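You operate a simulated robot arm through the tools that you are given. There is no shell and no other tool.

You are at the controls of a simulated robot arm. One attempt, no reset.

## Task
Pack the grey bowl on the top of the desk. At the end: the black polish tin is in the grey bowl; the purple battery is in the grey bowl; whatever was shut is shut again. Leave all else as you found it, and nothing knocked over (what rides in a drawer may roll over).

The check looks at the end state, three seconds after you hand in, the way a careful person would. Anything else that was tipped, shoved, dropped, spilled or broken makes it a failure.

## Robot
A 7-joint arm with a two-finger parallel gripper, fixed in place. Base frame: the origin is at the foot of the arm, x ahead of it, y to its left, z up. Lengths are in cm, angles in degrees, forces in N, time in s.
Its first joint turns from -149.0 to 149.0 degrees. Payload 3.43 kg.
The tool frame sits at the grasp point between the pads (the TCP): z along the fingers, y along the line on which they close. The tips reach 3 cm beyond it. The gripper opens to 9.4 cm. The fingers are 2.8 cm wide and 1 cm thick; the gripper's body (5 by 9.6 cm) begins 5.5 cm behind the TCP.
Orientation is told as [roll, pitch, yaw] about the base's x, y, z axes, in that order, counted from this pose: with the fingers straight down and closing along the base's y, the tool's x points along the base's -x, its y along +y and its z along -z.

## Interface
- The arm moves only by the tool drive_tool. Its argument "series" is a list of rows, each an object of numbers (a shift or turn left out is 0, a gripper value left out holds the last): "claw": the closure in counts, from 0 (fully open) to 255 (shut); "dx", "dy", "dz": the shift along the tool's x, y, z in units of 25 mm (1.0 is 25 mm); "wx", "wy", "wz": the turn, a rotation vector about the tool's x, y, z in units of 8 degrees (1.0 is 8 degrees). In form: [{"claw": .., "dx": .., "dy": .., "dz": .., "wx": .., "wy": .., "wz": ..}, ...]. A call has 1 to 20 rows; each row shifts and turns the commanded pose from where the row before left it, along the tool's axes as they then stand. A call with a number of a shift or a turn outside -1 to 1 is refused whole. Rows are played at 5 a second. More than 5 cm and 8.6 degrees between two rows, or a gripper value outside its range, and nothing of the call is played. Where a pose cannot be reached the arm comes as near as it can. A force on the tool above 40 N (or 10 N above the force at the start of the call, whichever is more), or a blocked arm, ends the call early, and 0.2 s more pass. Each finger travels about 4.5 cm/s and halts on what it meets, pressing with about 44 N; the grip force reading is that of the motor and also rises with nothing between the fingers. The clock runs only during rows and for 0.2 s after the last one: add rows that do not move to give the fingers time. The reply holds the time, the measured pose of the TCP, the force on the tool along the base axes, the opening and the grip force, in the units named above and with some noise, with the torque about the TCP (base axes, N m) and any sound that the robot's microphone picked up.
- Cameras (640 x 400 px; columns grow to the right, rows downward): "scene" is fixed at [5.15, -49.92, 143.32]; the picture's right is [-0.38, -0.92, 0.00], its down [-0.83, 0.34, -0.45] and it looks along [0.41, -0.17, -0.89] (base axes); focal length 312 px, centre (320, 200). "wrist" rides on the gripper at [7.6, 1.4, -10.3] in the tool frame; the picture's right is [-0.18, 0.98, 0.00], its down [-0.75, -0.14, -0.64] and it looks along [-0.63, -0.12, 0.77] (tool axes); focal length 243 px, centre (320, 200). There is no depth. A picture from a camera that has moved, and an enlarged one, comes with that camera's place and axes in the base frame and with its lens.
- capture(camera): a new picture of that camera. No time passes.
- enlarge(camera, box): a new picture of the part [left, top, right, bottom] of that camera's present view, enlarged. No time passes.
- close_job(): hands the job in; it is judged then, once.

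Nothing tells you positions but the pictures and the camera data. Unless the task says otherwise, let go and move clear before handing in.

The tools are called after "Call:" as name(argument=value, ...) on one line, values as JSON. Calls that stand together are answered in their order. drive_tool: Moves the arm, as the interface text tells. Its arguments: {"type":"object","properties":{"series":{"type":"array","items":{"type":"object","properties":{"claw":{"type":"number"},"dx":{"type":"number"},"dy":{"type":"number"},"dz":{"type":"number"},"wx":{"type":"number"},"wy":{"type":"number"},"wz":{"type":"number"}}}}},"required":["series"]} The other tools are called the same way: capture (camera) takes a picture; enlarge (camera, box) takes an enlarged picture of a part of a camera's view; close_job () hands the job in.

At the start:

```text
t: 0.0
ee_pos: [41.49, -55.72, 105.75]
tcp_rot: [0.0, 0.0, 0.1]
wrist_force: [0.0, 0.2, 0.2]
wrist_torque: [-0.03, 0.02, 0.02]
opening: 9.38
grasp_force: 0.1
```

scene: 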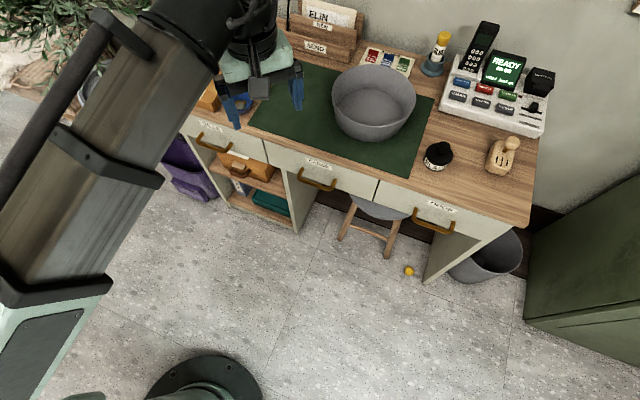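
wrist: 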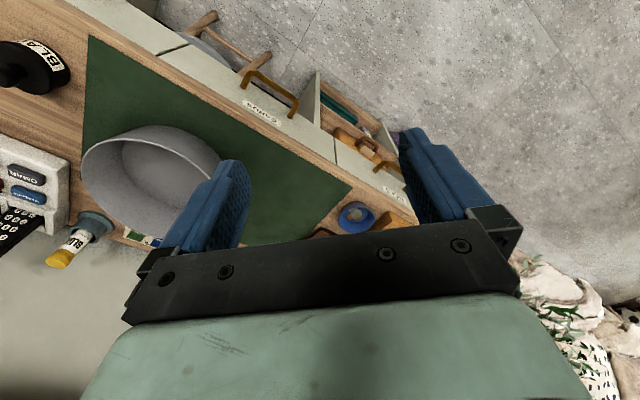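

I see a desk with a grey bowl on a green mat, a black object near the right front, three drawers with orange handles, and a desk phone. I'll look closer before moving anything.

Call:
enlarge(camera="scene", box=[400, 100, 560, 200])

Call:
enlarge(camera="scene", box=[160, 80, 320, 240])

Call:
enlarge(camera="scene", box=[270, 140, 500, 284])

Call:
enlarge(camera="scene", box=[270, 0, 590, 200])

Call:
enlarge(camera="wrist", box=[0, 0, 320, 270])

Call:
enlarge(camera="wrist", box=[220, 40, 460, 250])

```text
4.00 times, centred on (480, 150) of scene
camera zoom: at [5.15, -49.92, 143.32], right [-0.38, -0.92, 0.0], down [-0.83, 0.34, -0.45], along [0.41, -0.17, -0.89], focal length 1250 px, centre (-320, 400)
```

zoom: 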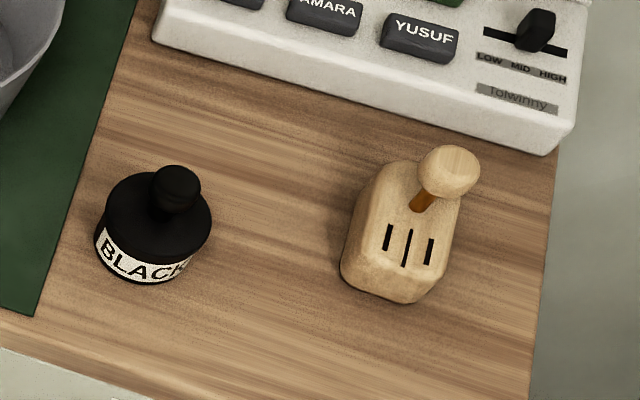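

```text
2.50 times, centred on (240, 160) of scene
camera zoom: at [5.15, -49.92, 143.32], right [-0.38, -0.92, 0.0], down [-0.83, 0.34, -0.45], along [0.41, -0.17, -0.89], focal length 781 px, centre (520, 300)
```

zoom: 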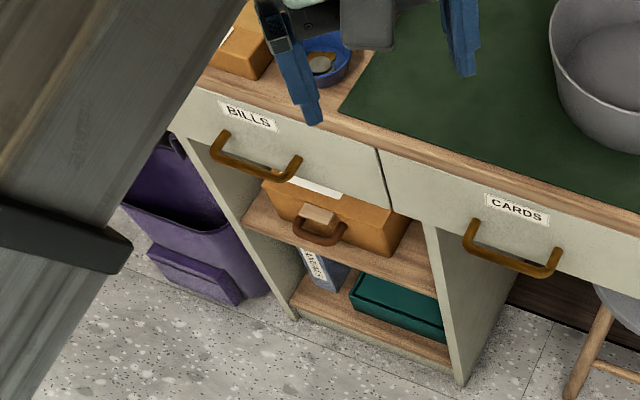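

```text
2.78 times, centred on (385, 212) of scene
camera zoom: at [5.15, -49.92, 143.32], right [-0.38, -0.92, 0.0], down [-0.83, 0.34, -0.45], along [0.41, -0.17, -0.89], focal length 868 px, centre (139, 167)
```

zoom: 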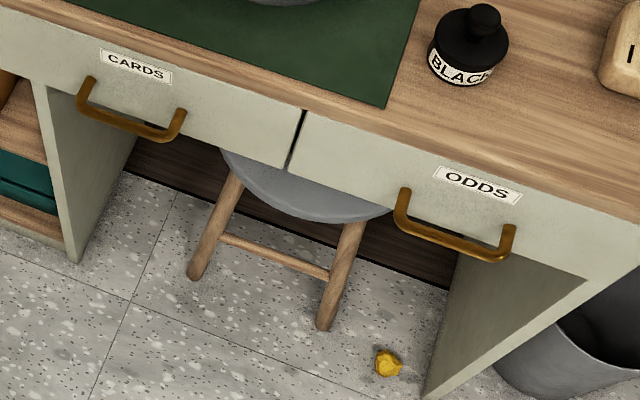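

```text
2.00 times, centred on (430, 100) of scene
camera zoom: at [5.15, -49.92, 143.32], right [-0.38, -0.92, 0.0], down [-0.83, 0.34, -0.45], along [0.41, -0.17, -0.89], focal length 625 px, centre (100, 400)
```

zoom: 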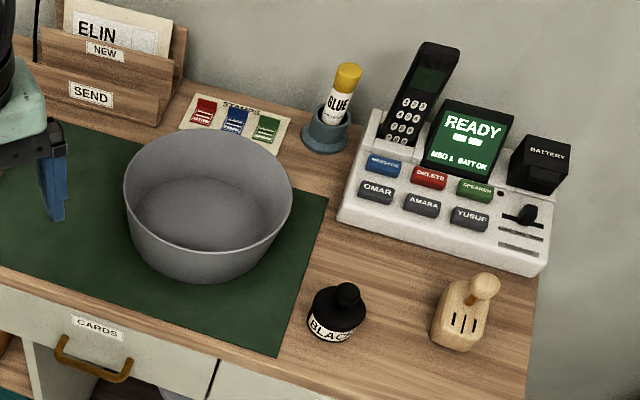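

```text
1.48 times, centred on (160, 135) of wrist
camera zoom: at [33.95, -54.26, 116.13], right [0.18, 0.98, 0.0], down [0.75, -0.14, 0.64], along [0.63, -0.12, -0.77], focal length 359 px, centre (557, 296)
```

zoom: 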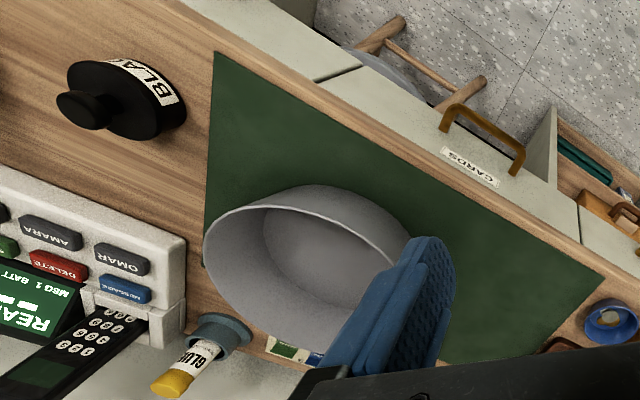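

```text
1.90 times, centred on (340, 145) of wrist
camera zoom: at [33.95, -54.26, 116.13], right [0.18, 0.98, 0.0], down [0.75, -0.14, 0.64], along [0.63, -0.12, -0.77], focal length 462 px, centre (282, 305)
```

zoom: 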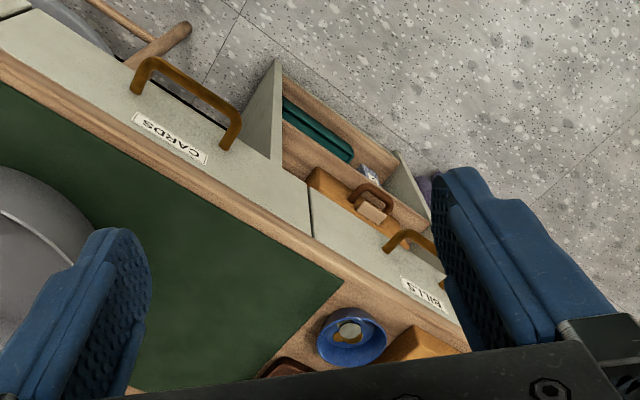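

The desk top looks to be about 78–79 cm high, with its front edge running diagonally, and the "BLACK" tin stands near the right front. I can't see the purple battery yet, so I'm zooming in further before I open anything.

Call:
enlarge(camera="scene", box=[450, 20, 562, 90])

Call:
enlarge(camera="scene", box=[440, 60, 552, 130])

Call:
enlarge(camera="scene", box=[190, 60, 302, 130])

Call:
enlarge(camera="scene", box=[150, 120, 310, 240])

Call:
enlarge(camera="scene", box=[320, 50, 432, 150])

Call:
enlarge(camera="wrist", box=[320, 90, 432, 240])

Call:
enlarge(camera="scene", box=[270, 0, 382, 70])

Call:
enlarge(camera="scene", box=[0, 0, 130, 120])

```text
5.71 times, centred on (506, 55) of scene
camera zoom: at [5.15, -49.92, 143.32], right [-0.38, -0.92, 0.0], down [-0.83, 0.34, -0.45], along [0.41, -0.17, -0.89], focal length 1785 px, centre (-743, 1029)
```

zoom: 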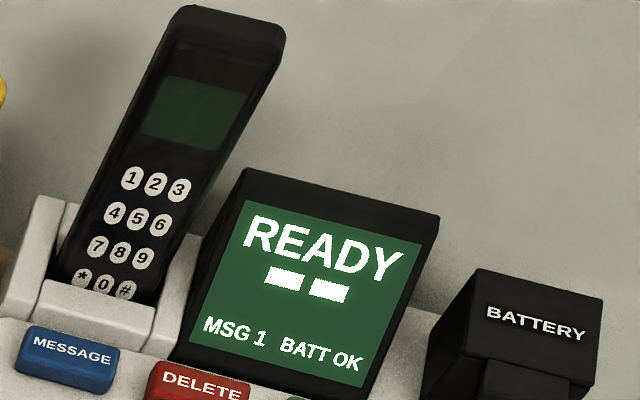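

```text
5.71 times, centred on (496, 95) of scene
camera zoom: at [5.15, -49.92, 143.32], right [-0.38, -0.92, 0.0], down [-0.83, 0.34, -0.45], along [0.41, -0.17, -0.89], focal length 1785 px, centre (-686, 800)
```

zoom: 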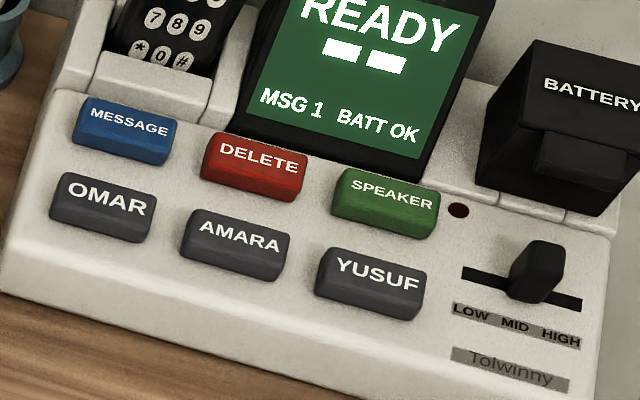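

```text
5.71 times, centred on (246, 95) of scene
camera zoom: at [5.15, -49.92, 143.32], right [-0.38, -0.92, 0.0], down [-0.83, 0.34, -0.45], along [0.41, -0.17, -0.89], focal length 1785 px, centre (743, 800)
```

zoom: 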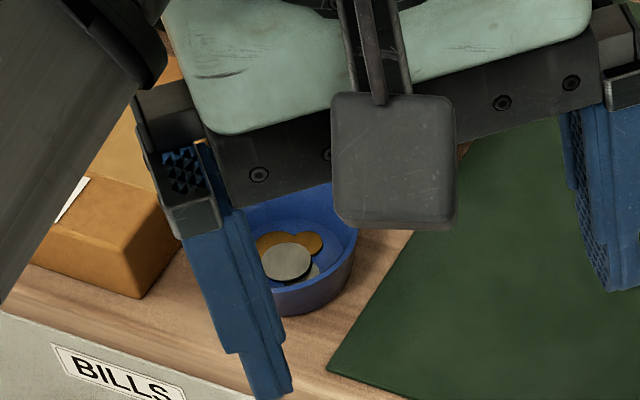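

```text
3.33 times, centred on (230, 180) of scene
camera zoom: at [5.15, -49.92, 143.32], right [-0.38, -0.92, 0.0], down [-0.83, 0.34, -0.45], along [0.41, -0.17, -0.89], focal length 1042 px, centre (620, 267)
```

zoom: 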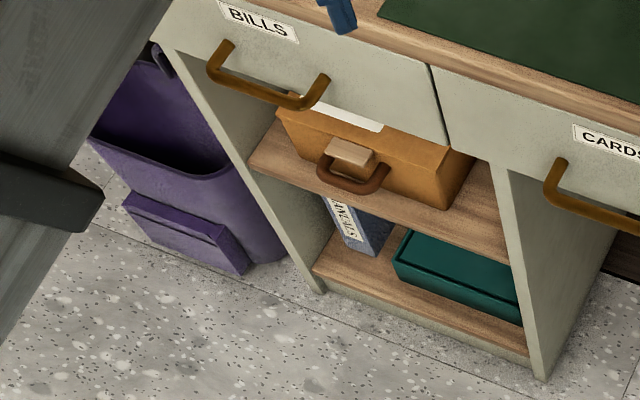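

```text
4.00 times, centred on (376, 100) of scene
camera zoom: at [5.15, -49.92, 143.32], right [-0.38, -0.92, 0.0], down [-0.83, 0.34, -0.45], along [0.41, -0.17, -0.89], focal length 1250 px, centre (96, 600)
```

zoom: 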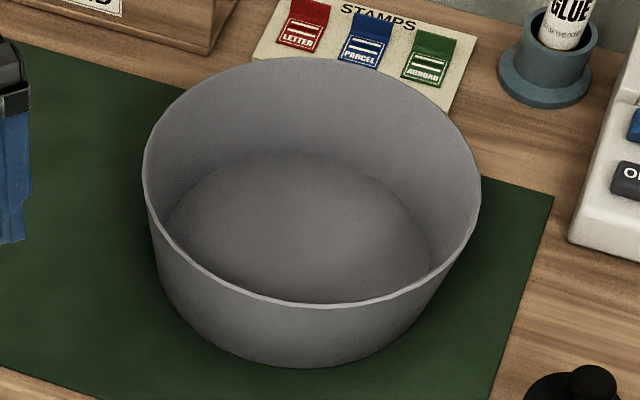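

```text
2.67 times, centred on (376, 165) of wrist
camera zoom: at [33.95, -54.26, 116.13], right [0.18, 0.98, 0.0], down [0.75, -0.14, 0.64], along [0.63, -0.12, -0.77], focal length 647 px, centre (171, 293)
```

zoom: 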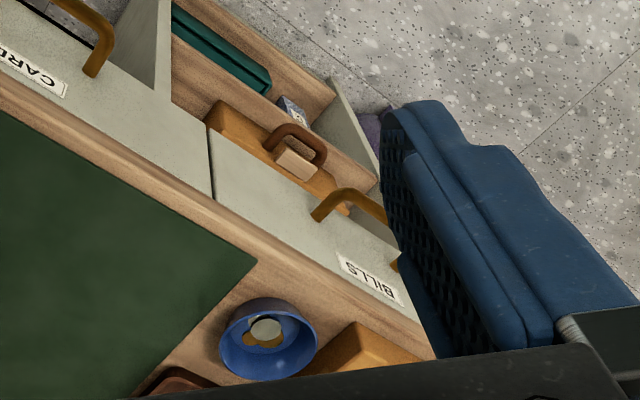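

```text
5.71 times, centred on (326, 35) of scene
camera zoom: at [5.15, -49.92, 143.32], right [-0.38, -0.92, 0.0], down [-0.83, 0.34, -0.45], along [0.41, -0.17, -0.89], focal length 1785 px, centre (286, 1143)
```

zoom: 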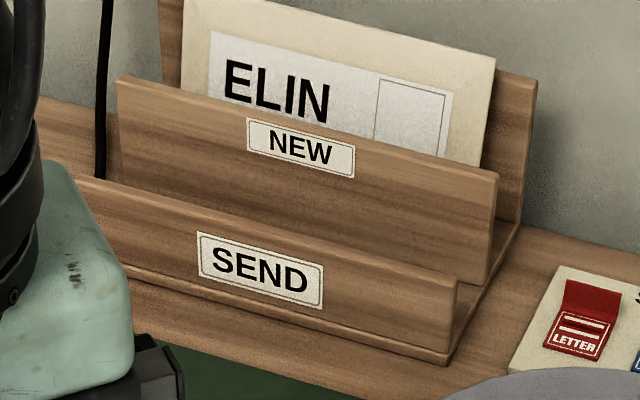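

```text
3.33 times, centred on (65, 60) of scene
camera zoom: at [5.15, -49.92, 143.32], right [-0.38, -0.92, 0.0], down [-0.83, 0.34, -0.45], along [0.41, -0.17, -0.89], focal length 1042 px, centre (1170, 667)
```

zoom: 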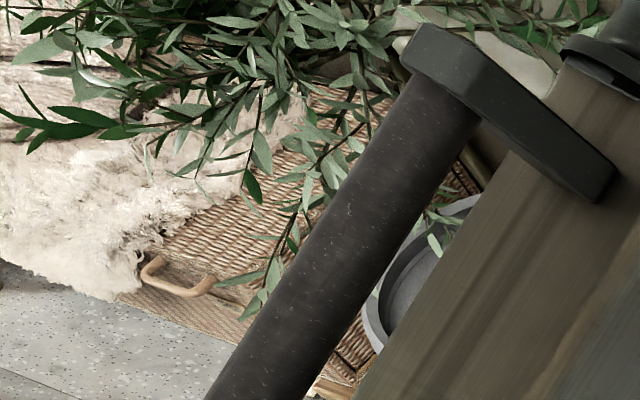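

Nothing purple is on the visible part of the desk, though the gripper hides its left side. I'll turn the tool to face the desk squarely, in place, and look around with the wrist camera.

Call:
drive_tool(series=[{"wz": 1, "dz": -0.5}, {"wz": 1, "dz": -0.5}, {"wz": 1, "dz": -0.5}, {"wz": 1, "dz": -0.5}, {"wz": 1}, {}])

Call:
capture(camera="wrist")

Call:
capture(camera="scene")

```text
t: 1.0
ee_pos: [41.53, -55.85, 110.27]
tcp_rot: [-0.2, -0.5, -29.5]
wrist_force: [1.6, -0.6, -1.8]
wrist_torque: [-0.07, 0.0, -0.03]
opening: 9.38
grasp_force: 0.1
stopped in row 4: the force on the tool passed its limit at 62 N (the readings are from after the stop); the commanded pose is now the measured one
```

```text
taken
camera wrist: at [35.66, -50.77, 120.72], right [0.64, 0.76, 0.0], down [0.58, -0.49, 0.65], along [0.49, -0.42, -0.76], focal length 243 px, centre (320, 200)
```

wrist: 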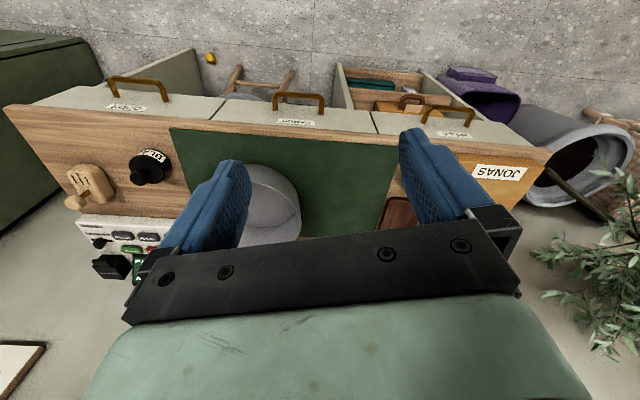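

```text
taken
```

scene: 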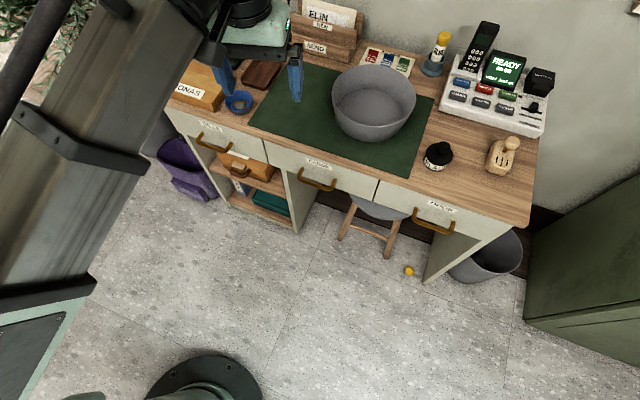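

The turn stopped early on a force spike, although nothing seems to be in contact. I'll go more gently and finish the turn, then look at the left side of the desk, where I can see a JONAS parcel, a brown case and a blue dish.

Call:
drive_tool(series=[{}, {"wz": 0.3}, {"wz": 0.5}, {"wz": 0.3}, {"wz": 0.2}, {}])

Call:
enlarge(camera="wrist", box=[300, 50, 560, 230])

Call:
enlarge(camera="wrist", box=[40, 50, 300, 230])

Call:
enlarge(camera="scene", box=[160, 40, 320, 140])

```text
t: 1.9
ee_pos: [41.65, -56.08, 110.31]
tcp_rot: [-0.4, -0.7, -36.3]
wrist_force: [3.5, -0.7, -3.2]
wrist_torque: [-0.09, 0.18, -0.15]
opening: 9.4
grasp_force: 0.0
stopped in row 4: the force on the tool passed its limit at 41 N (the readings are from after the stop); the commanded pose is now the measured one
```

```text
2.22 times, centred on (430, 140) of wrist
camera zoom: at [36.3, -50.19, 120.72], right [0.73, 0.68, 0.0], down [0.52, -0.55, 0.65], along [0.44, -0.48, -0.76], focal length 539 px, centre (76, 333)
```

zoom: 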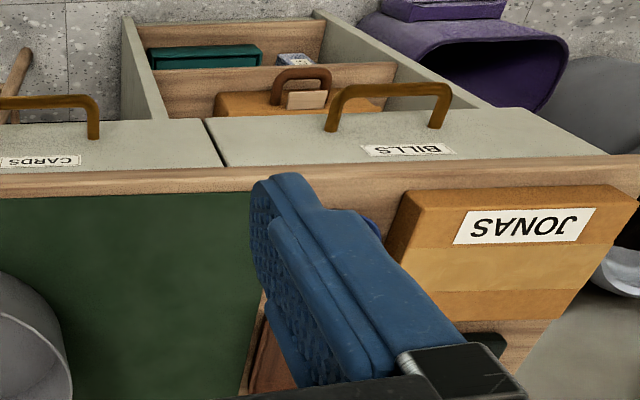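

```text
2.22 times, centred on (170, 140) of wrist
camera zoom: at [36.3, -50.19, 120.72], right [0.73, 0.68, 0.0], down [0.52, -0.55, 0.65], along [0.44, -0.48, -0.76], focal length 539 px, centre (653, 333)
```

zoom: 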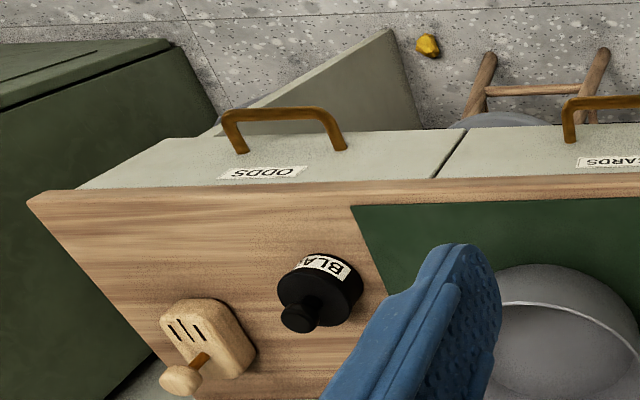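

```text
4.00 times, centred on (240, 90) of scene
camera zoom: at [5.15, -49.92, 143.32], right [-0.38, -0.92, 0.0], down [-0.83, 0.34, -0.45], along [0.41, -0.17, -0.89], focal length 1250 px, centre (640, 640)
```

zoom: 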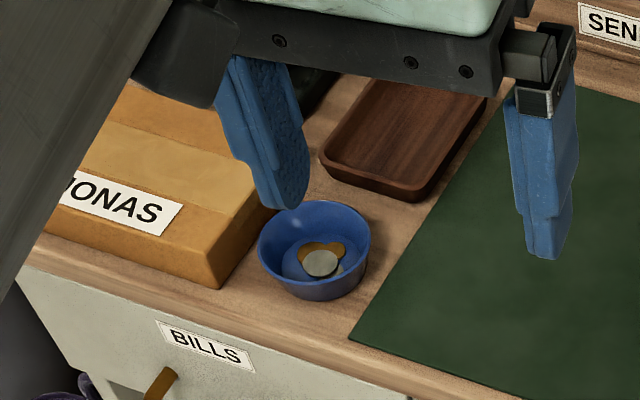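

The force limit tripped again during a slow turn, so I may be brushing something hidden behind the arm, such as a lamp or cable. I'm checking the area around the gripper before I move again.

Call:
enlarge(camera="scene", box=[180, 0, 340, 100])

Call:
capture(camera="wrist")

Call:
enlarge(camera="scene", box=[200, 40, 280, 100])

Call:
enlarge(camera="wrist", box=[480, 60, 640, 260])

```text
4.00 times, centred on (260, 50) of scene
camera zoom: at [5.15, -49.92, 143.32], right [-0.38, -0.92, 0.0], down [-0.83, 0.34, -0.45], along [0.41, -0.17, -0.89], focal length 1250 px, centre (560, 800)
```

zoom: 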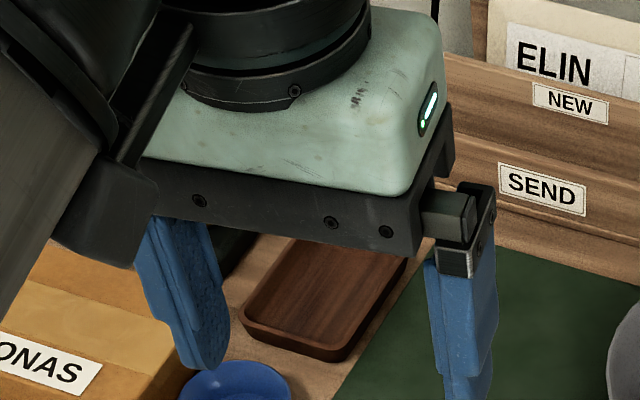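

```text
taken
camera wrist: at [36.3, -50.19, 120.72], right [0.73, 0.68, 0.0], down [0.52, -0.55, 0.65], along [0.44, -0.48, -0.76], focal length 243 px, centre (320, 200)
```

wrist: 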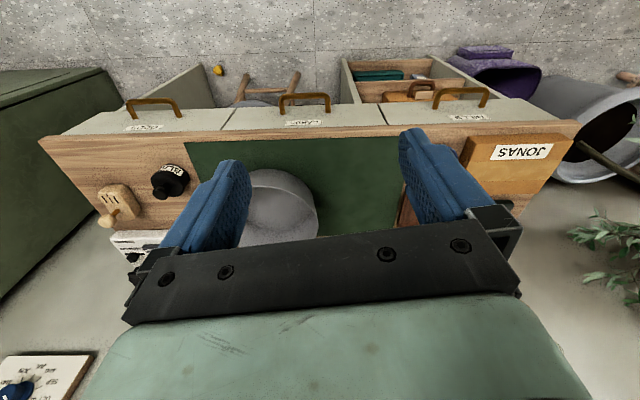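

```text
6.67 times, centred on (240, 70) of scene
camera zoom: at [5.15, -49.92, 143.32], right [-0.38, -0.92, 0.0], down [-0.83, 0.34, -0.45], along [0.41, -0.17, -0.89], focal length 2083 px, centre (853, 1067)
```

zoom: 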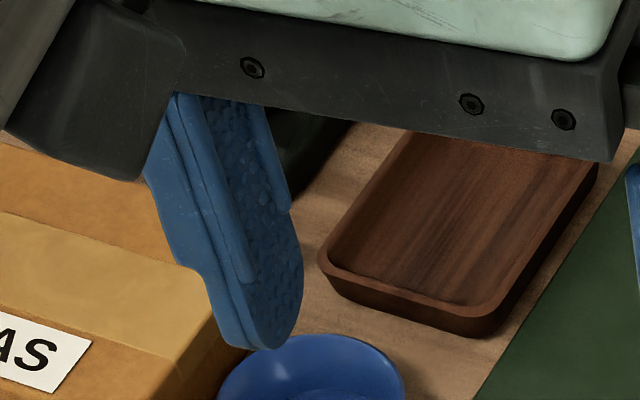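

```text
2.00 times, centred on (560, 160) of wrist
camera zoom: at [36.3, -50.19, 120.72], right [0.73, 0.68, 0.0], down [0.52, -0.55, 0.65], along [0.44, -0.48, -0.76], focal length 485 px, centre (-160, 280)
```

zoom: 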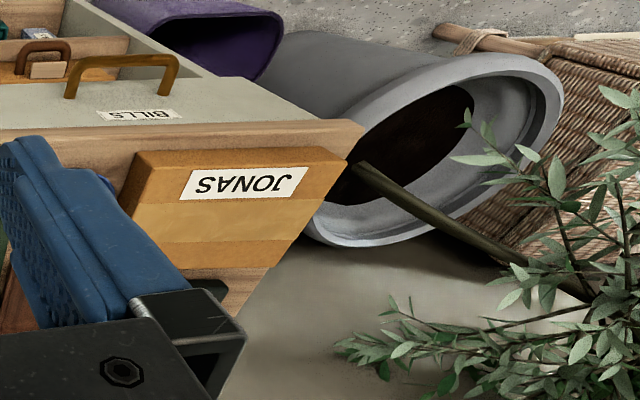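

I think the wrist camera's housing is touching the arm's own forearm, because the tool is tucked in close. I'll turn back a bit, move outward and continue. There's also a panel at the lower left of the wrist view worth a look.

Call:
enlarge(camera="wrist", box=[0, 320, 130, 400])

Call:
drive_tool(series=[{"wz": -0.4}, {"wz": -0.6}, {"wz": -0.5}, {"dx": -0.5}, {"dx": -1}, {"dx": -1}, {"dx": -0.5}, {}])

Call:
capture(camera="wrist")

Call:
capture(camera="scene")

```text
4.92 times, centred on (65, 360) of wrist
camera zoom: at [36.3, -50.19, 120.72], right [0.73, 0.68, 0.0], down [0.52, -0.55, 0.65], along [0.44, -0.48, -0.76], focal length 1194 px, centre (1575, -588)
```

zoom: 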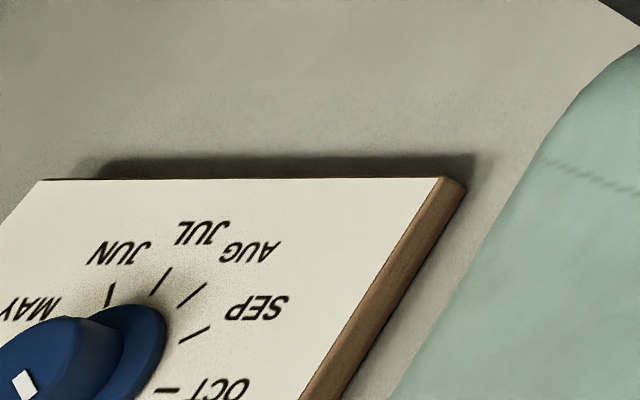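

```text
t: 3.7
ee_pos: [48.41, -59.21, 110.46]
tcp_rot: [-0.5, -0.6, -24.3]
wrist_force: [0.2, 0.3, 0.2]
wrist_torque: [-0.03, 0.0, 0.0]
opening: 9.42
grasp_force: 0.0
```

```text
taken
camera wrist: at [42.06, -54.66, 120.77], right [0.57, 0.82, -0.01], down [0.62, -0.43, 0.65], along [0.53, -0.38, -0.76], focal length 243 px, centre (320, 200)
```

wrist: 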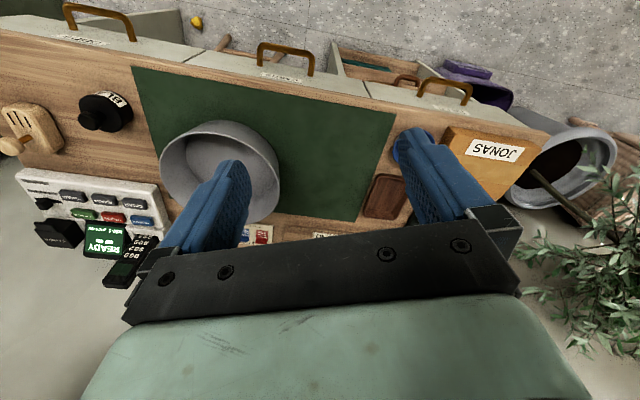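

```text
taken
```

scene: 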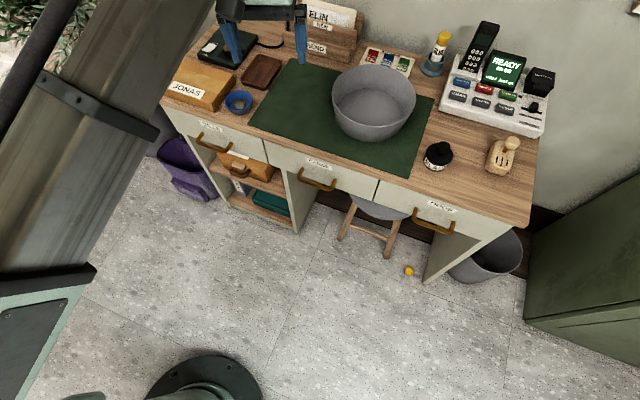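

The left side of the desk holds a JONAS parcel, a blue dish, an empty brown tray and a dark scale, with no battery in view. I'll zoom in on those to be sure.

Call:
enlarge(camera="scene", box=[165, 0, 325, 120])

Call:
enlarge(camera="wrist", box=[0, 150, 190, 300])

Call:
enlarge(camera="wrist", box=[330, 30, 560, 180])

Call:
enlarge(camera="wrist", box=[0, 0, 320, 160])

Call:
enlarge(camera="scene", box=[520, 50, 564, 100])

```text
3.33 times, centred on (245, 60) of scene
camera zoom: at [5.15, -49.92, 143.32], right [-0.38, -0.92, 0.0], down [-0.83, 0.34, -0.45], along [0.41, -0.17, -0.89], focal length 1042 px, centre (570, 667)
```

zoom: 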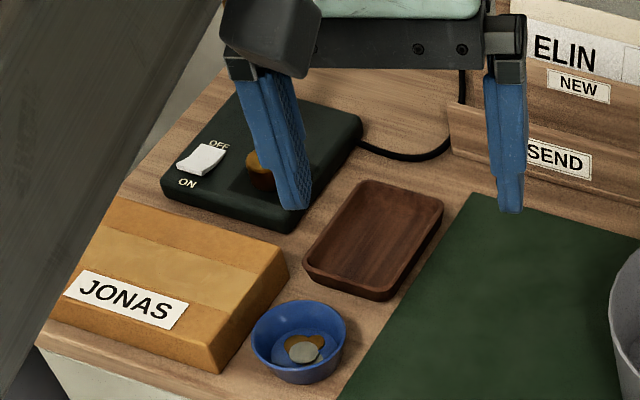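

```text
2.67 times, centred on (95, 225) of wrist
camera zoom: at [42.06, -54.66, 120.77], right [0.57, 0.82, -0.01], down [0.62, -0.43, 0.65], along [0.53, -0.38, -0.76], focal length 647 px, centre (920, 133)
```

zoom: 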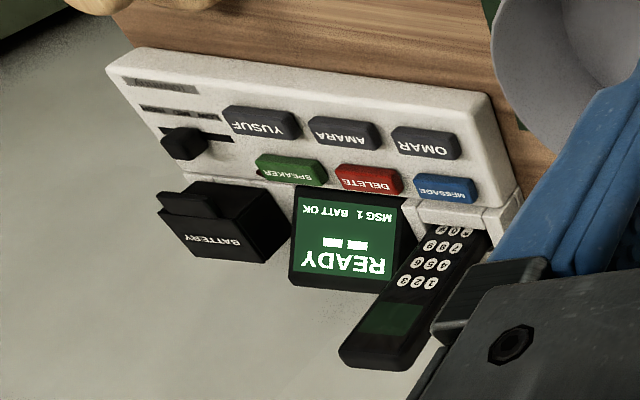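

```text
2.67 times, centred on (445, 105) of wrist
camera zoom: at [42.06, -54.66, 120.77], right [0.57, 0.82, -0.01], down [0.62, -0.43, 0.65], along [0.53, -0.38, -0.76], focal length 647 px, centre (-13, 453)
```

zoom: 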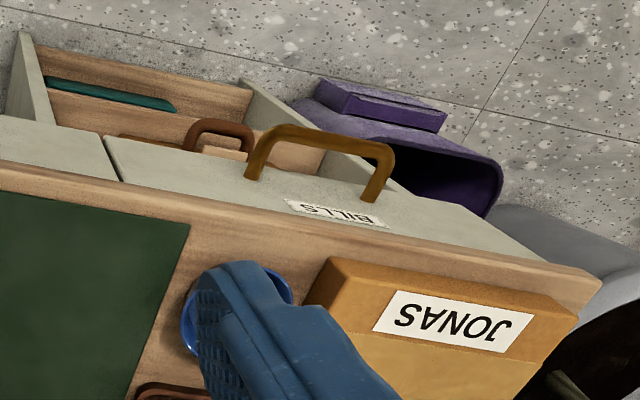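

```text
2.00 times, centred on (160, 80) of wrist
camera zoom: at [42.06, -54.66, 120.77], right [0.57, 0.82, -0.01], down [0.62, -0.43, 0.65], along [0.53, -0.38, -0.76], focal length 485 px, centre (640, 440)
```

zoom: 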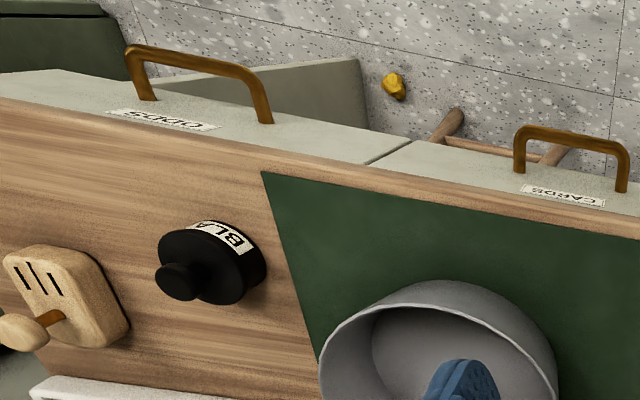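

```text
8.00 times, centred on (542, 75) of scene
camera zoom: at [5.15, -49.92, 143.32], right [-0.38, -0.92, 0.0], down [-0.83, 0.34, -0.45], along [0.41, -0.17, -0.89], focal length 2500 px, centre (-1456, 1200)
```

zoom: 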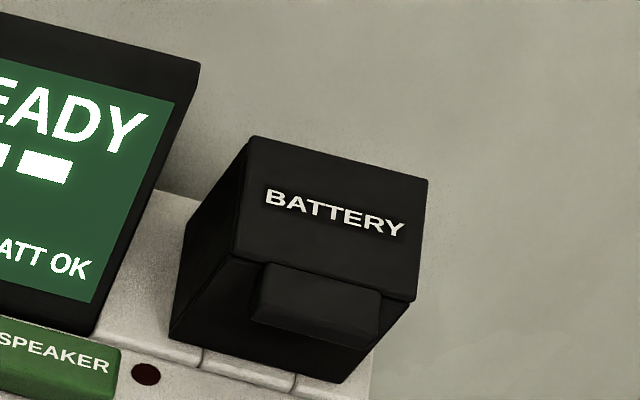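

I put the BATTERY compartment on the phone far out of reach (about 130 cm), so the battery is most likely in a drawer, and ODDS is the best guess. The desk is turned about 45°, and the ODDS handle bar is at roughly (21.6, -87.8, 68). I'll move to free space in front of that drawer.

Call:
drive_tool(series=[{"dx": 0.2, "dy": -0.4}, {"dx": 0.5, "dy": -0.9, "dz": 0.2}, {"dx": 0.55, "dy": -1, "dz": 0.3}, {"dx": 0.55, "dy": -1, "dz": 0.3}, {"dx": 0.55, "dy": -1, "dz": 0.3}, {"dx": 0.55, "dy": -1, "dz": 0.3}, {"dx": 0.55, "dy": -1, "dz": 0.3}, {"dx": 0.55, "dy": -1, "dz": 0.3}, {"dx": 0.55, "dy": -1, "dz": 0.3}, {"dx": 0.55, "dy": -1, "dz": 0.3}, {"dx": 0.55, "dy": -1, "dz": 0.3}, {"dx": 0.55, "dy": -1, "dz": 0.3}, {"dx": 0.55, "dy": -1, "dz": 0.3}, {"dx": 0.55, "dy": -1, "dz": 0.3}, {"dx": 0.3, "dy": -0.5, "dz": 0.2}, {}])

Call:
capture(camera="wrist")

Call:
capture(camera="scene")

```text
t: 7.1
ee_pos: [16.79, -82.68, 100.54]
tcp_rot: [-0.6, -0.5, -24.3]
wrist_force: [-0.3, -0.6, 0.4]
wrist_torque: [-0.02, 0.02, 0.01]
opening: 9.39
grasp_force: 0.0
```

```text
taken
camera wrist: at [10.48, -78.13, 110.86], right [0.57, 0.82, -0.01], down [0.62, -0.43, 0.65], along [0.53, -0.38, -0.76], focal length 243 px, centre (320, 200)
```

wrist: 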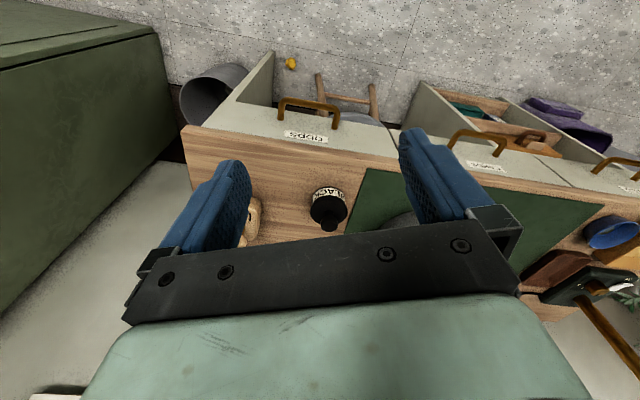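

```text
taken
```

scene: 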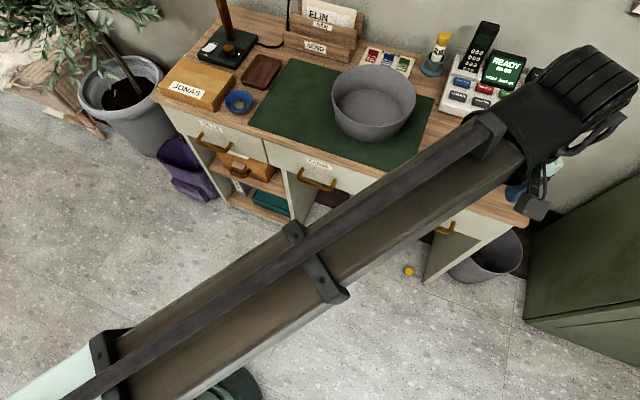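

The arm is now in free space in front of the ODDS drawer. Next I'll turn the tool square to the desk and tilt it about 45° outward so the fingers can hook the handle bar.

Call:
drive_tool(series=[{"wz": 0.4}, {"wz": 0.7}, {"wz": 0.7}, {"wz": 0.5}, {"wz": 0.3}, {"wy": -0.4}, {"wy": -0.7}, {"wy": -0.8}, {"wy": -0.8}, {"wy": -0.8}, {"wy": -0.8}, {"wy": -0.8}, {"wy": -0.5}, {}])

Call:
capture(camera="wrist")

Call:
capture(camera="scene")

```text
t: 10.1
ee_pos: [16.81, -82.83, 100.61]
tcp_rot: [-0.3, -45.6, -45.0]
wrist_force: [0.7, -0.5, 0.2]
wrist_torque: [-0.01, 0.0, 0.04]
opening: 9.38
grasp_force: 0.0
```

```text
taken
camera wrist: at [9.05, -72.79, 102.46], right [0.79, 0.6, 0.13], down [-0.05, -0.15, 0.99], along [0.61, -0.79, -0.08], focal length 243 px, centre (320, 200)
```

wrist: 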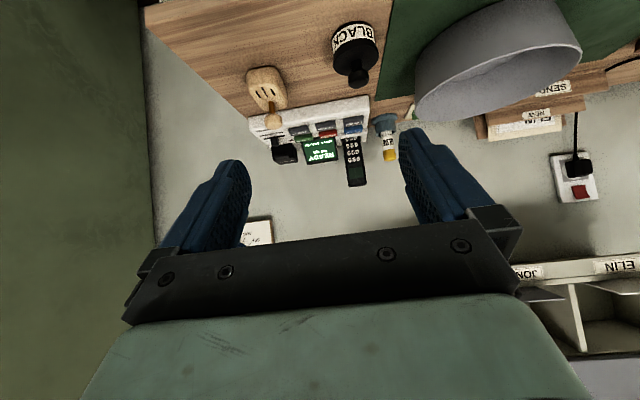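

```text
taken
```

scene: 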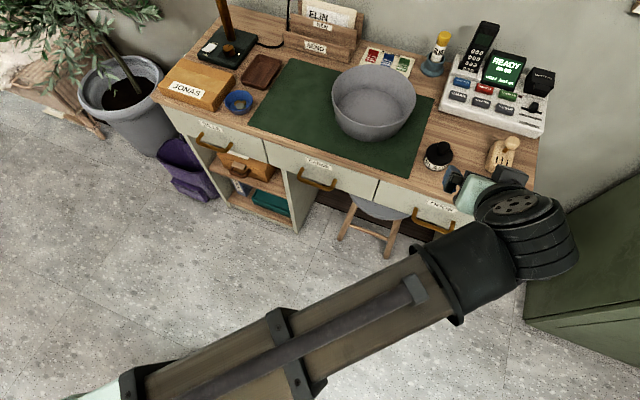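

The tilt worked without contact. Now I'll roll the tool 90° about its own axis so the fingers close across the horizontal handle bar.

Call:
drive_tool(series=[{"wz": 0.4}, {"wz": 0.8}, {"wz": 0.9}, {"wz": 0.9}, {"wz": 0.9}, {"wz": 0.9}, {"wz": 0.9}, {"wz": 0.9}, {"wz": 0.9}, {"wz": 0.9}, {"wz": 0.9}, {"wz": 0.9}, {"wz": 0.65}, {"wz": 0.4}, {}])

Call:
capture(camera="wrist")

Call:
capture(camera="scene")

```text
t: 13.3
ee_pos: [16.88, -82.74, 100.6]
tcp_rot: [45.6, -0.2, -135.1]
wrist_force: [-1.0, -0.8, 0.6]
wrist_torque: [0.03, -0.01, 0.01]
opening: 9.38
grasp_force: 0.1
```

```text
taken
camera wrist: at [17.94, -72.89, 108.94], right [0.36, -0.62, 0.7], down [-0.93, -0.13, 0.35], along [-0.12, -0.78, -0.62], focal length 243 px, centre (320, 200)
```

wrist: 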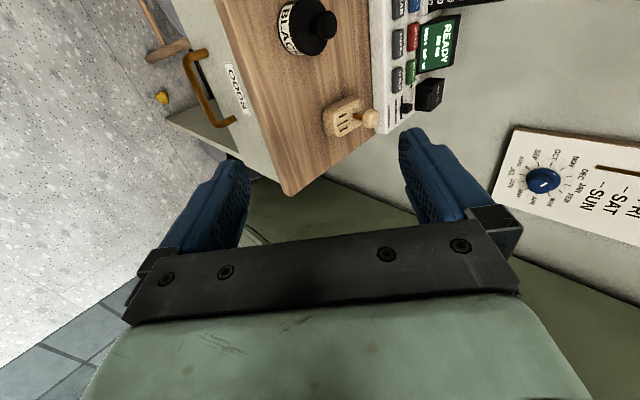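

```text
taken
```

scene: 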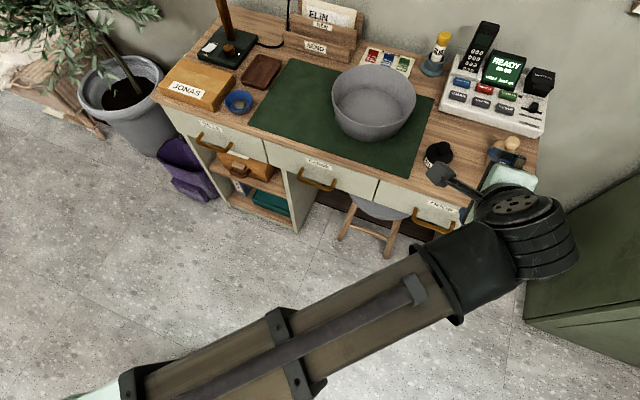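

The tool is oriented as I wanted. I'll zoom in on the handle in both cameras to pin down its position.

Call:
enlarge(camera="wrist", box=[150, 20, 290, 160])

Call:
enlarge(camera="scene", box=[390, 180, 480, 240])

```text
2.86 times, centred on (220, 90) of wrist
camera zoom: at [17.94, -72.89, 108.94], right [0.36, -0.62, 0.7], down [-0.93, -0.13, 0.35], along [-0.12, -0.78, -0.62], focal length 693 px, centre (606, 514)
```

zoom: 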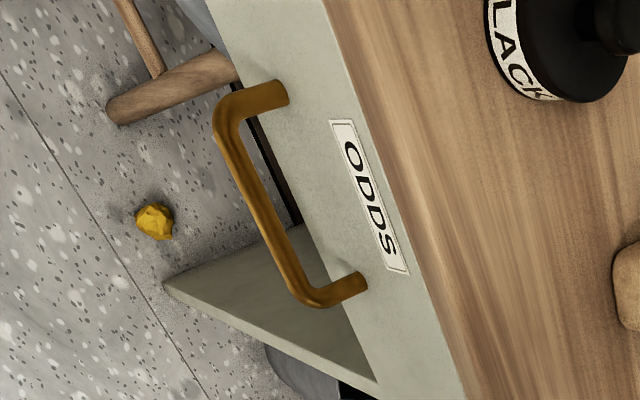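

```text
6.67 times, centred on (435, 210) of scene
camera zoom: at [5.15, -49.92, 143.32], right [-0.38, -0.92, 0.0], down [-0.83, 0.34, -0.45], along [0.41, -0.17, -0.89], focal length 2083 px, centre (-447, 133)
```

zoom: 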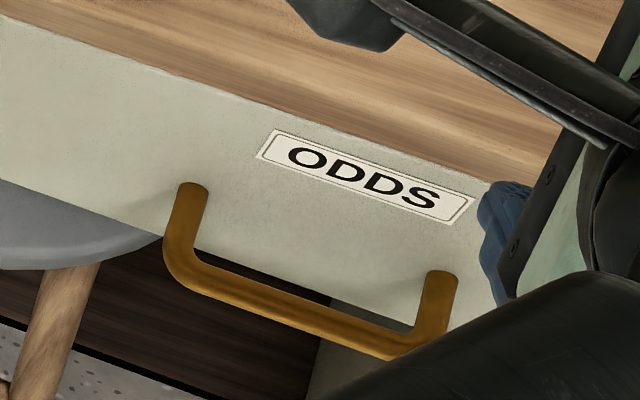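

Two estimates put the bar near n≈77–79, z≈64–68 (n is depth into the desk), and the steeper view is uncertain. I'll drop straight down in front of the drawer and re-measure from closer.

Call:
drive_tool(series=[{"dy": -0.25, "dz": 0.245, "claw": 120}, {"dy": -0.6, "dz": 0.59}, {"dy": -0.7, "dz": 0.69}, {"dy": -0.7, "dz": 0.69}, {"dy": -0.7, "dz": 0.69}, {"dy": -0.7, "dz": 0.69}, {"dy": -0.7, "dz": 0.69}, {"dy": -0.7, "dz": 0.69}, {"dy": -0.5, "dz": 0.49}, {"dy": -0.3, "dz": 0.29}, {}])

Call:
capture(camera="wrist")

Call:
capture(camera="scene")

```text
t: 15.7
ee_pos: [16.79, -82.87, 80.08]
tcp_rot: [45.6, -0.2, -135.2]
wrist_force: [-0.8, 0.2, -1.1]
wrist_torque: [-0.02, -0.01, -0.01]
opening: 4.97
grasp_force: 0.0
```

```text
taken
camera wrist: at [17.87, -73.04, 88.39], right [0.36, -0.62, 0.7], down [-0.93, -0.14, 0.35], along [-0.12, -0.78, -0.62], focal length 243 px, centre (320, 200)
```

wrist: 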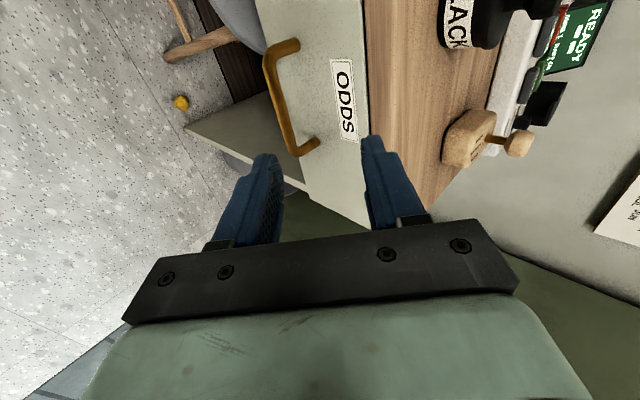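

```text
taken
```

scene: 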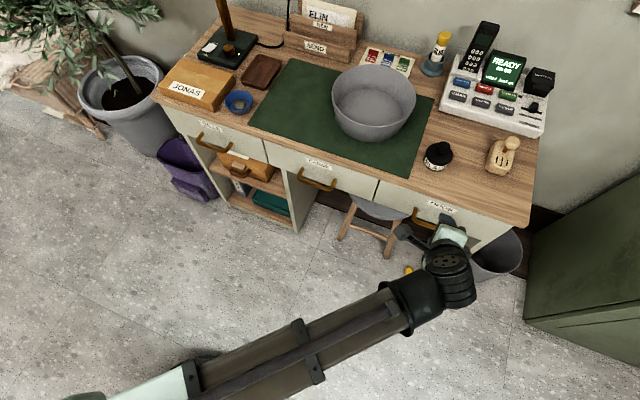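

Call:
enlarge(camera="wrist", box=[240, 20, 380, 170])

```text
2.67 times, centred on (310, 95) of wrist
camera zoom: at [17.87, -73.04, 88.39], right [0.36, -0.62, 0.7], down [-0.93, -0.14, 0.35], along [-0.12, -0.78, -0.62], focal length 647 px, centre (347, 480)
```

zoom: 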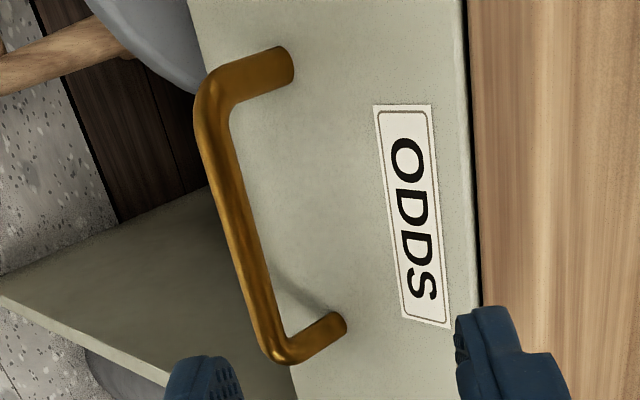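

From closer, I put the bar at n≈78.3, z≈67, centred at e≈-47 (e is the sideways position along the desk), with a gap of about 2.9 cm behind it. I'll approach to within about 6 cm with the fingers partly closed and check the line-up.

Call:
drive_tool(series=[{"dy": -0.2, "dz": 0.4, "claw": 140}, {"dy": -0.35, "dz": 0.8}, {"dy": -0.4, "dz": 0.9}, {"dy": -0.35, "dz": 0.8}, {"dy": -0.24, "dz": 0.56}, {}])

Call:
capture(camera="wrist")

Call:
enlarge(camera="scene", box=[360, 160, 520, 280])

```text
t: 17.1
ee_pos: [19.31, -85.26, 71.39]
tcp_rot: [45.6, -0.3, -135.2]
wrist_force: [0.5, 0.8, 0.3]
wrist_torque: [0.0, 0.01, 0.01]
opening: 4.24
grasp_force: 0.1
```

```text
taken
camera wrist: at [20.35, -75.42, 79.68], right [0.36, -0.62, 0.7], down [-0.93, -0.14, 0.35], along [-0.12, -0.78, -0.62], focal length 243 px, centre (320, 200)
```

wrist: 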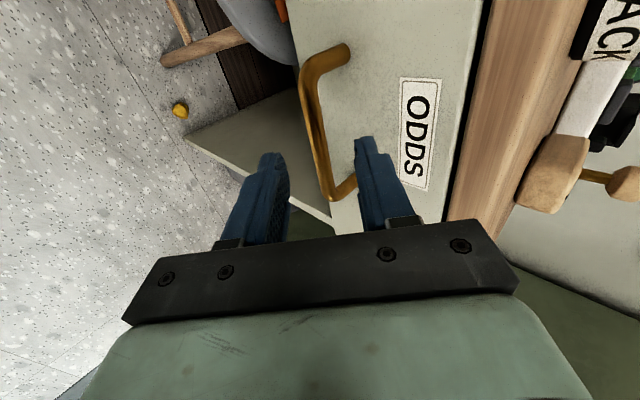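

```text
3.33 times, centred on (440, 220) of scene
camera zoom: at [5.15, -49.92, 143.32], right [-0.38, -0.92, 0.0], down [-0.83, 0.34, -0.45], along [0.41, -0.17, -0.89], focal length 1042 px, centre (-80, 133)
```

zoom: 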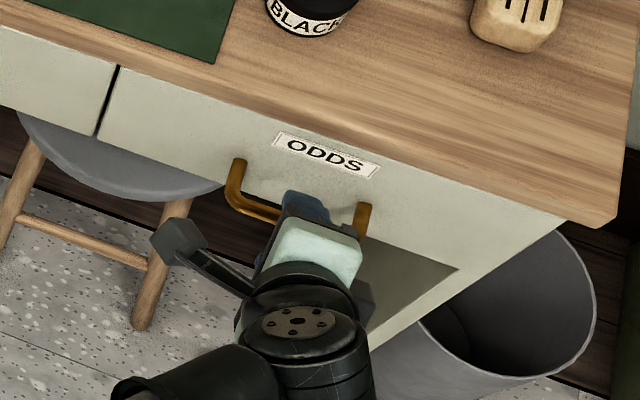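

Call:
enlarge(camera="wrist", box=[230, 30, 430, 230])

```text
2.00 times, centred on (330, 130) of wrist
camera zoom: at [20.35, -75.42, 79.68], right [0.36, -0.62, 0.7], down [-0.93, -0.14, 0.35], along [-0.12, -0.78, -0.62], focal length 485 px, centre (300, 340)
```

zoom: 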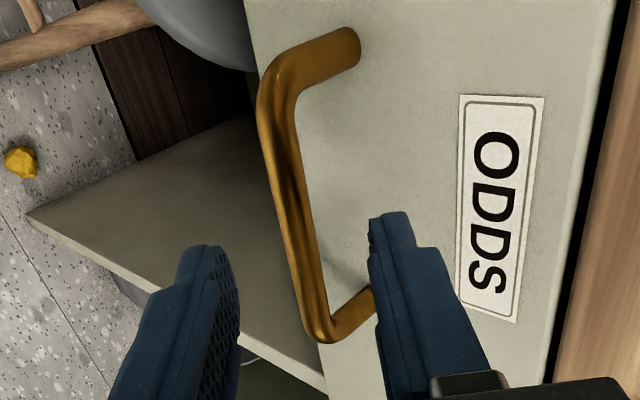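

The bar is centred between the fingers, about 5 cm ahead of the grasp point. I'll narrow the fingers to about 3.4 cm, slide forward 3.2 cm and check before gripping.

Call:
drive_tool(series=[{"claw": 163}, {}, {"dz": 0.3}, {"dz": 0.4}, {"dz": 0.35}, {"dz": 0.23}, {}])

Call:
enlarge(camera="wrist", box=[230, 30, 430, 230])

Call:
enlarge(camera="scene", box=[390, 170, 490, 240])

```text
t: 18.7
ee_pos: [20.85, -87.04, 69.03]
tcp_rot: [45.7, -0.2, -135.2]
wrist_force: [0.2, 0.3, -0.2]
wrist_torque: [-0.02, 0.03, -0.04]
opening: 3.41
grasp_force: 0.1
```

```text
2.00 times, centred on (330, 130) of wrist
camera zoom: at [21.85, -77.09, 77.35], right [0.36, -0.62, 0.7], down [-0.93, -0.14, 0.35], along [-0.12, -0.78, -0.62], focal length 485 px, centre (300, 340)
```

zoom: 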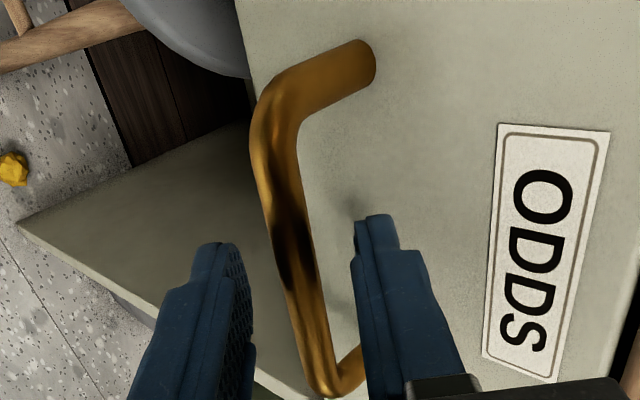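

```text
5.71 times, centred on (440, 205) of scene
camera zoom: at [5.15, -49.92, 143.32], right [-0.38, -0.92, 0.0], down [-0.83, 0.34, -0.45], along [0.41, -0.17, -0.89], focal length 1785 px, centre (-366, 171)
```

zoom: 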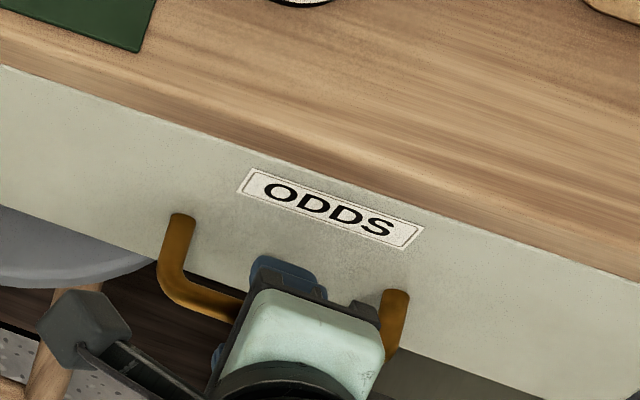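

The bar sits between the fingers, about 1 cm inside the tips. I'm closing the grip on it.

Call:
drive_tool(series=[{"claw": 200}, {"claw": 225}, {"claw": 240}, {"claw": 255}, {}, {}])

Call:
enlarge(camera="wrist", box=[230, 30, 430, 230])

```text
t: 20.1
ee_pos: [20.84, -86.95, 69.01]
tcp_rot: [45.6, -0.3, -135.1]
wrist_force: [1.0, 0.2, 5.3]
wrist_torque: [-0.54, 0.43, 0.83]
opening: 1.18
grasp_force: 45.6
```

```text
2.00 times, centred on (330, 130) of wrist
camera zoom: at [21.84, -77.08, 77.37], right [0.36, -0.62, 0.7], down [-0.93, -0.14, 0.35], along [-0.12, -0.78, -0.62], focal length 485 px, centre (300, 340)
```

zoom: 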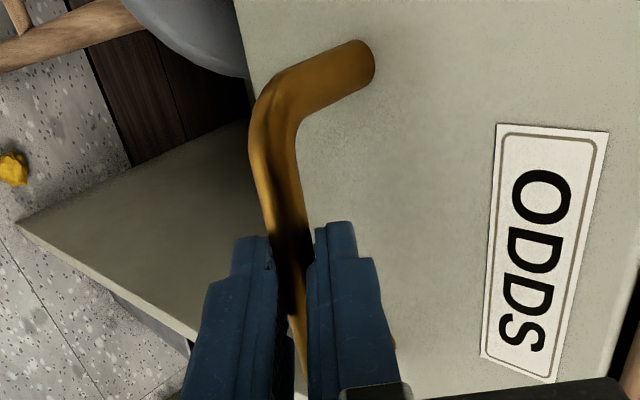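

The grip is firm at 1.2 cm opening. I'll pull the drawer gently straight out, about 4 cm first, and check the forces.

Call:
drive_tool(series=[{"dy": -0.1, "dz": -0.1}, {"dy": -0.2, "dz": -0.204}, {"dy": -0.28, "dz": -0.286}, {"dy": -0.28, "dz": -0.286}, {"dy": -0.28, "dz": -0.286}, {}])

Call:
capture(camera="scene")

Call:
capture(camera="wrist")

```text
t: 21.5
ee_pos: [17.98, -84.1, 68.97]
tcp_rot: [45.5, -0.3, -135.2]
wrist_force: [-7.6, -4.8, 8.5]
wrist_torque: [-0.56, 0.37, 0.82]
opening: 1.17
grasp_force: 45.2
```

```text
taken
```

scene: 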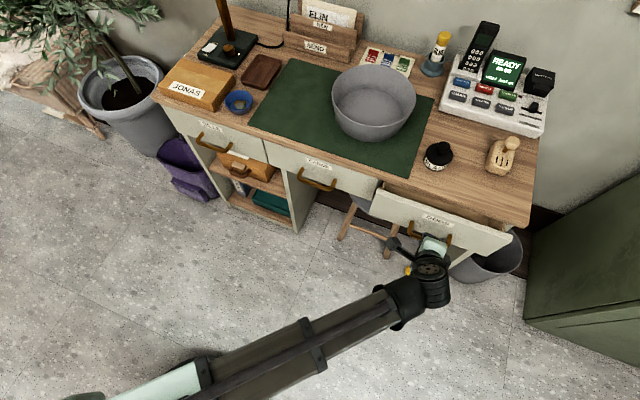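

```text
taken
camera wrist: at [18.98, -74.19, 77.36], right [0.36, -0.62, 0.7], down [-0.93, -0.13, 0.35], along [-0.12, -0.78, -0.62], focal length 243 px, centre (320, 200)
```

wrist: 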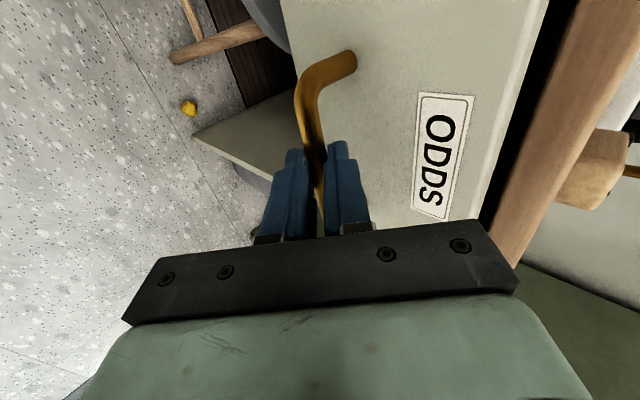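

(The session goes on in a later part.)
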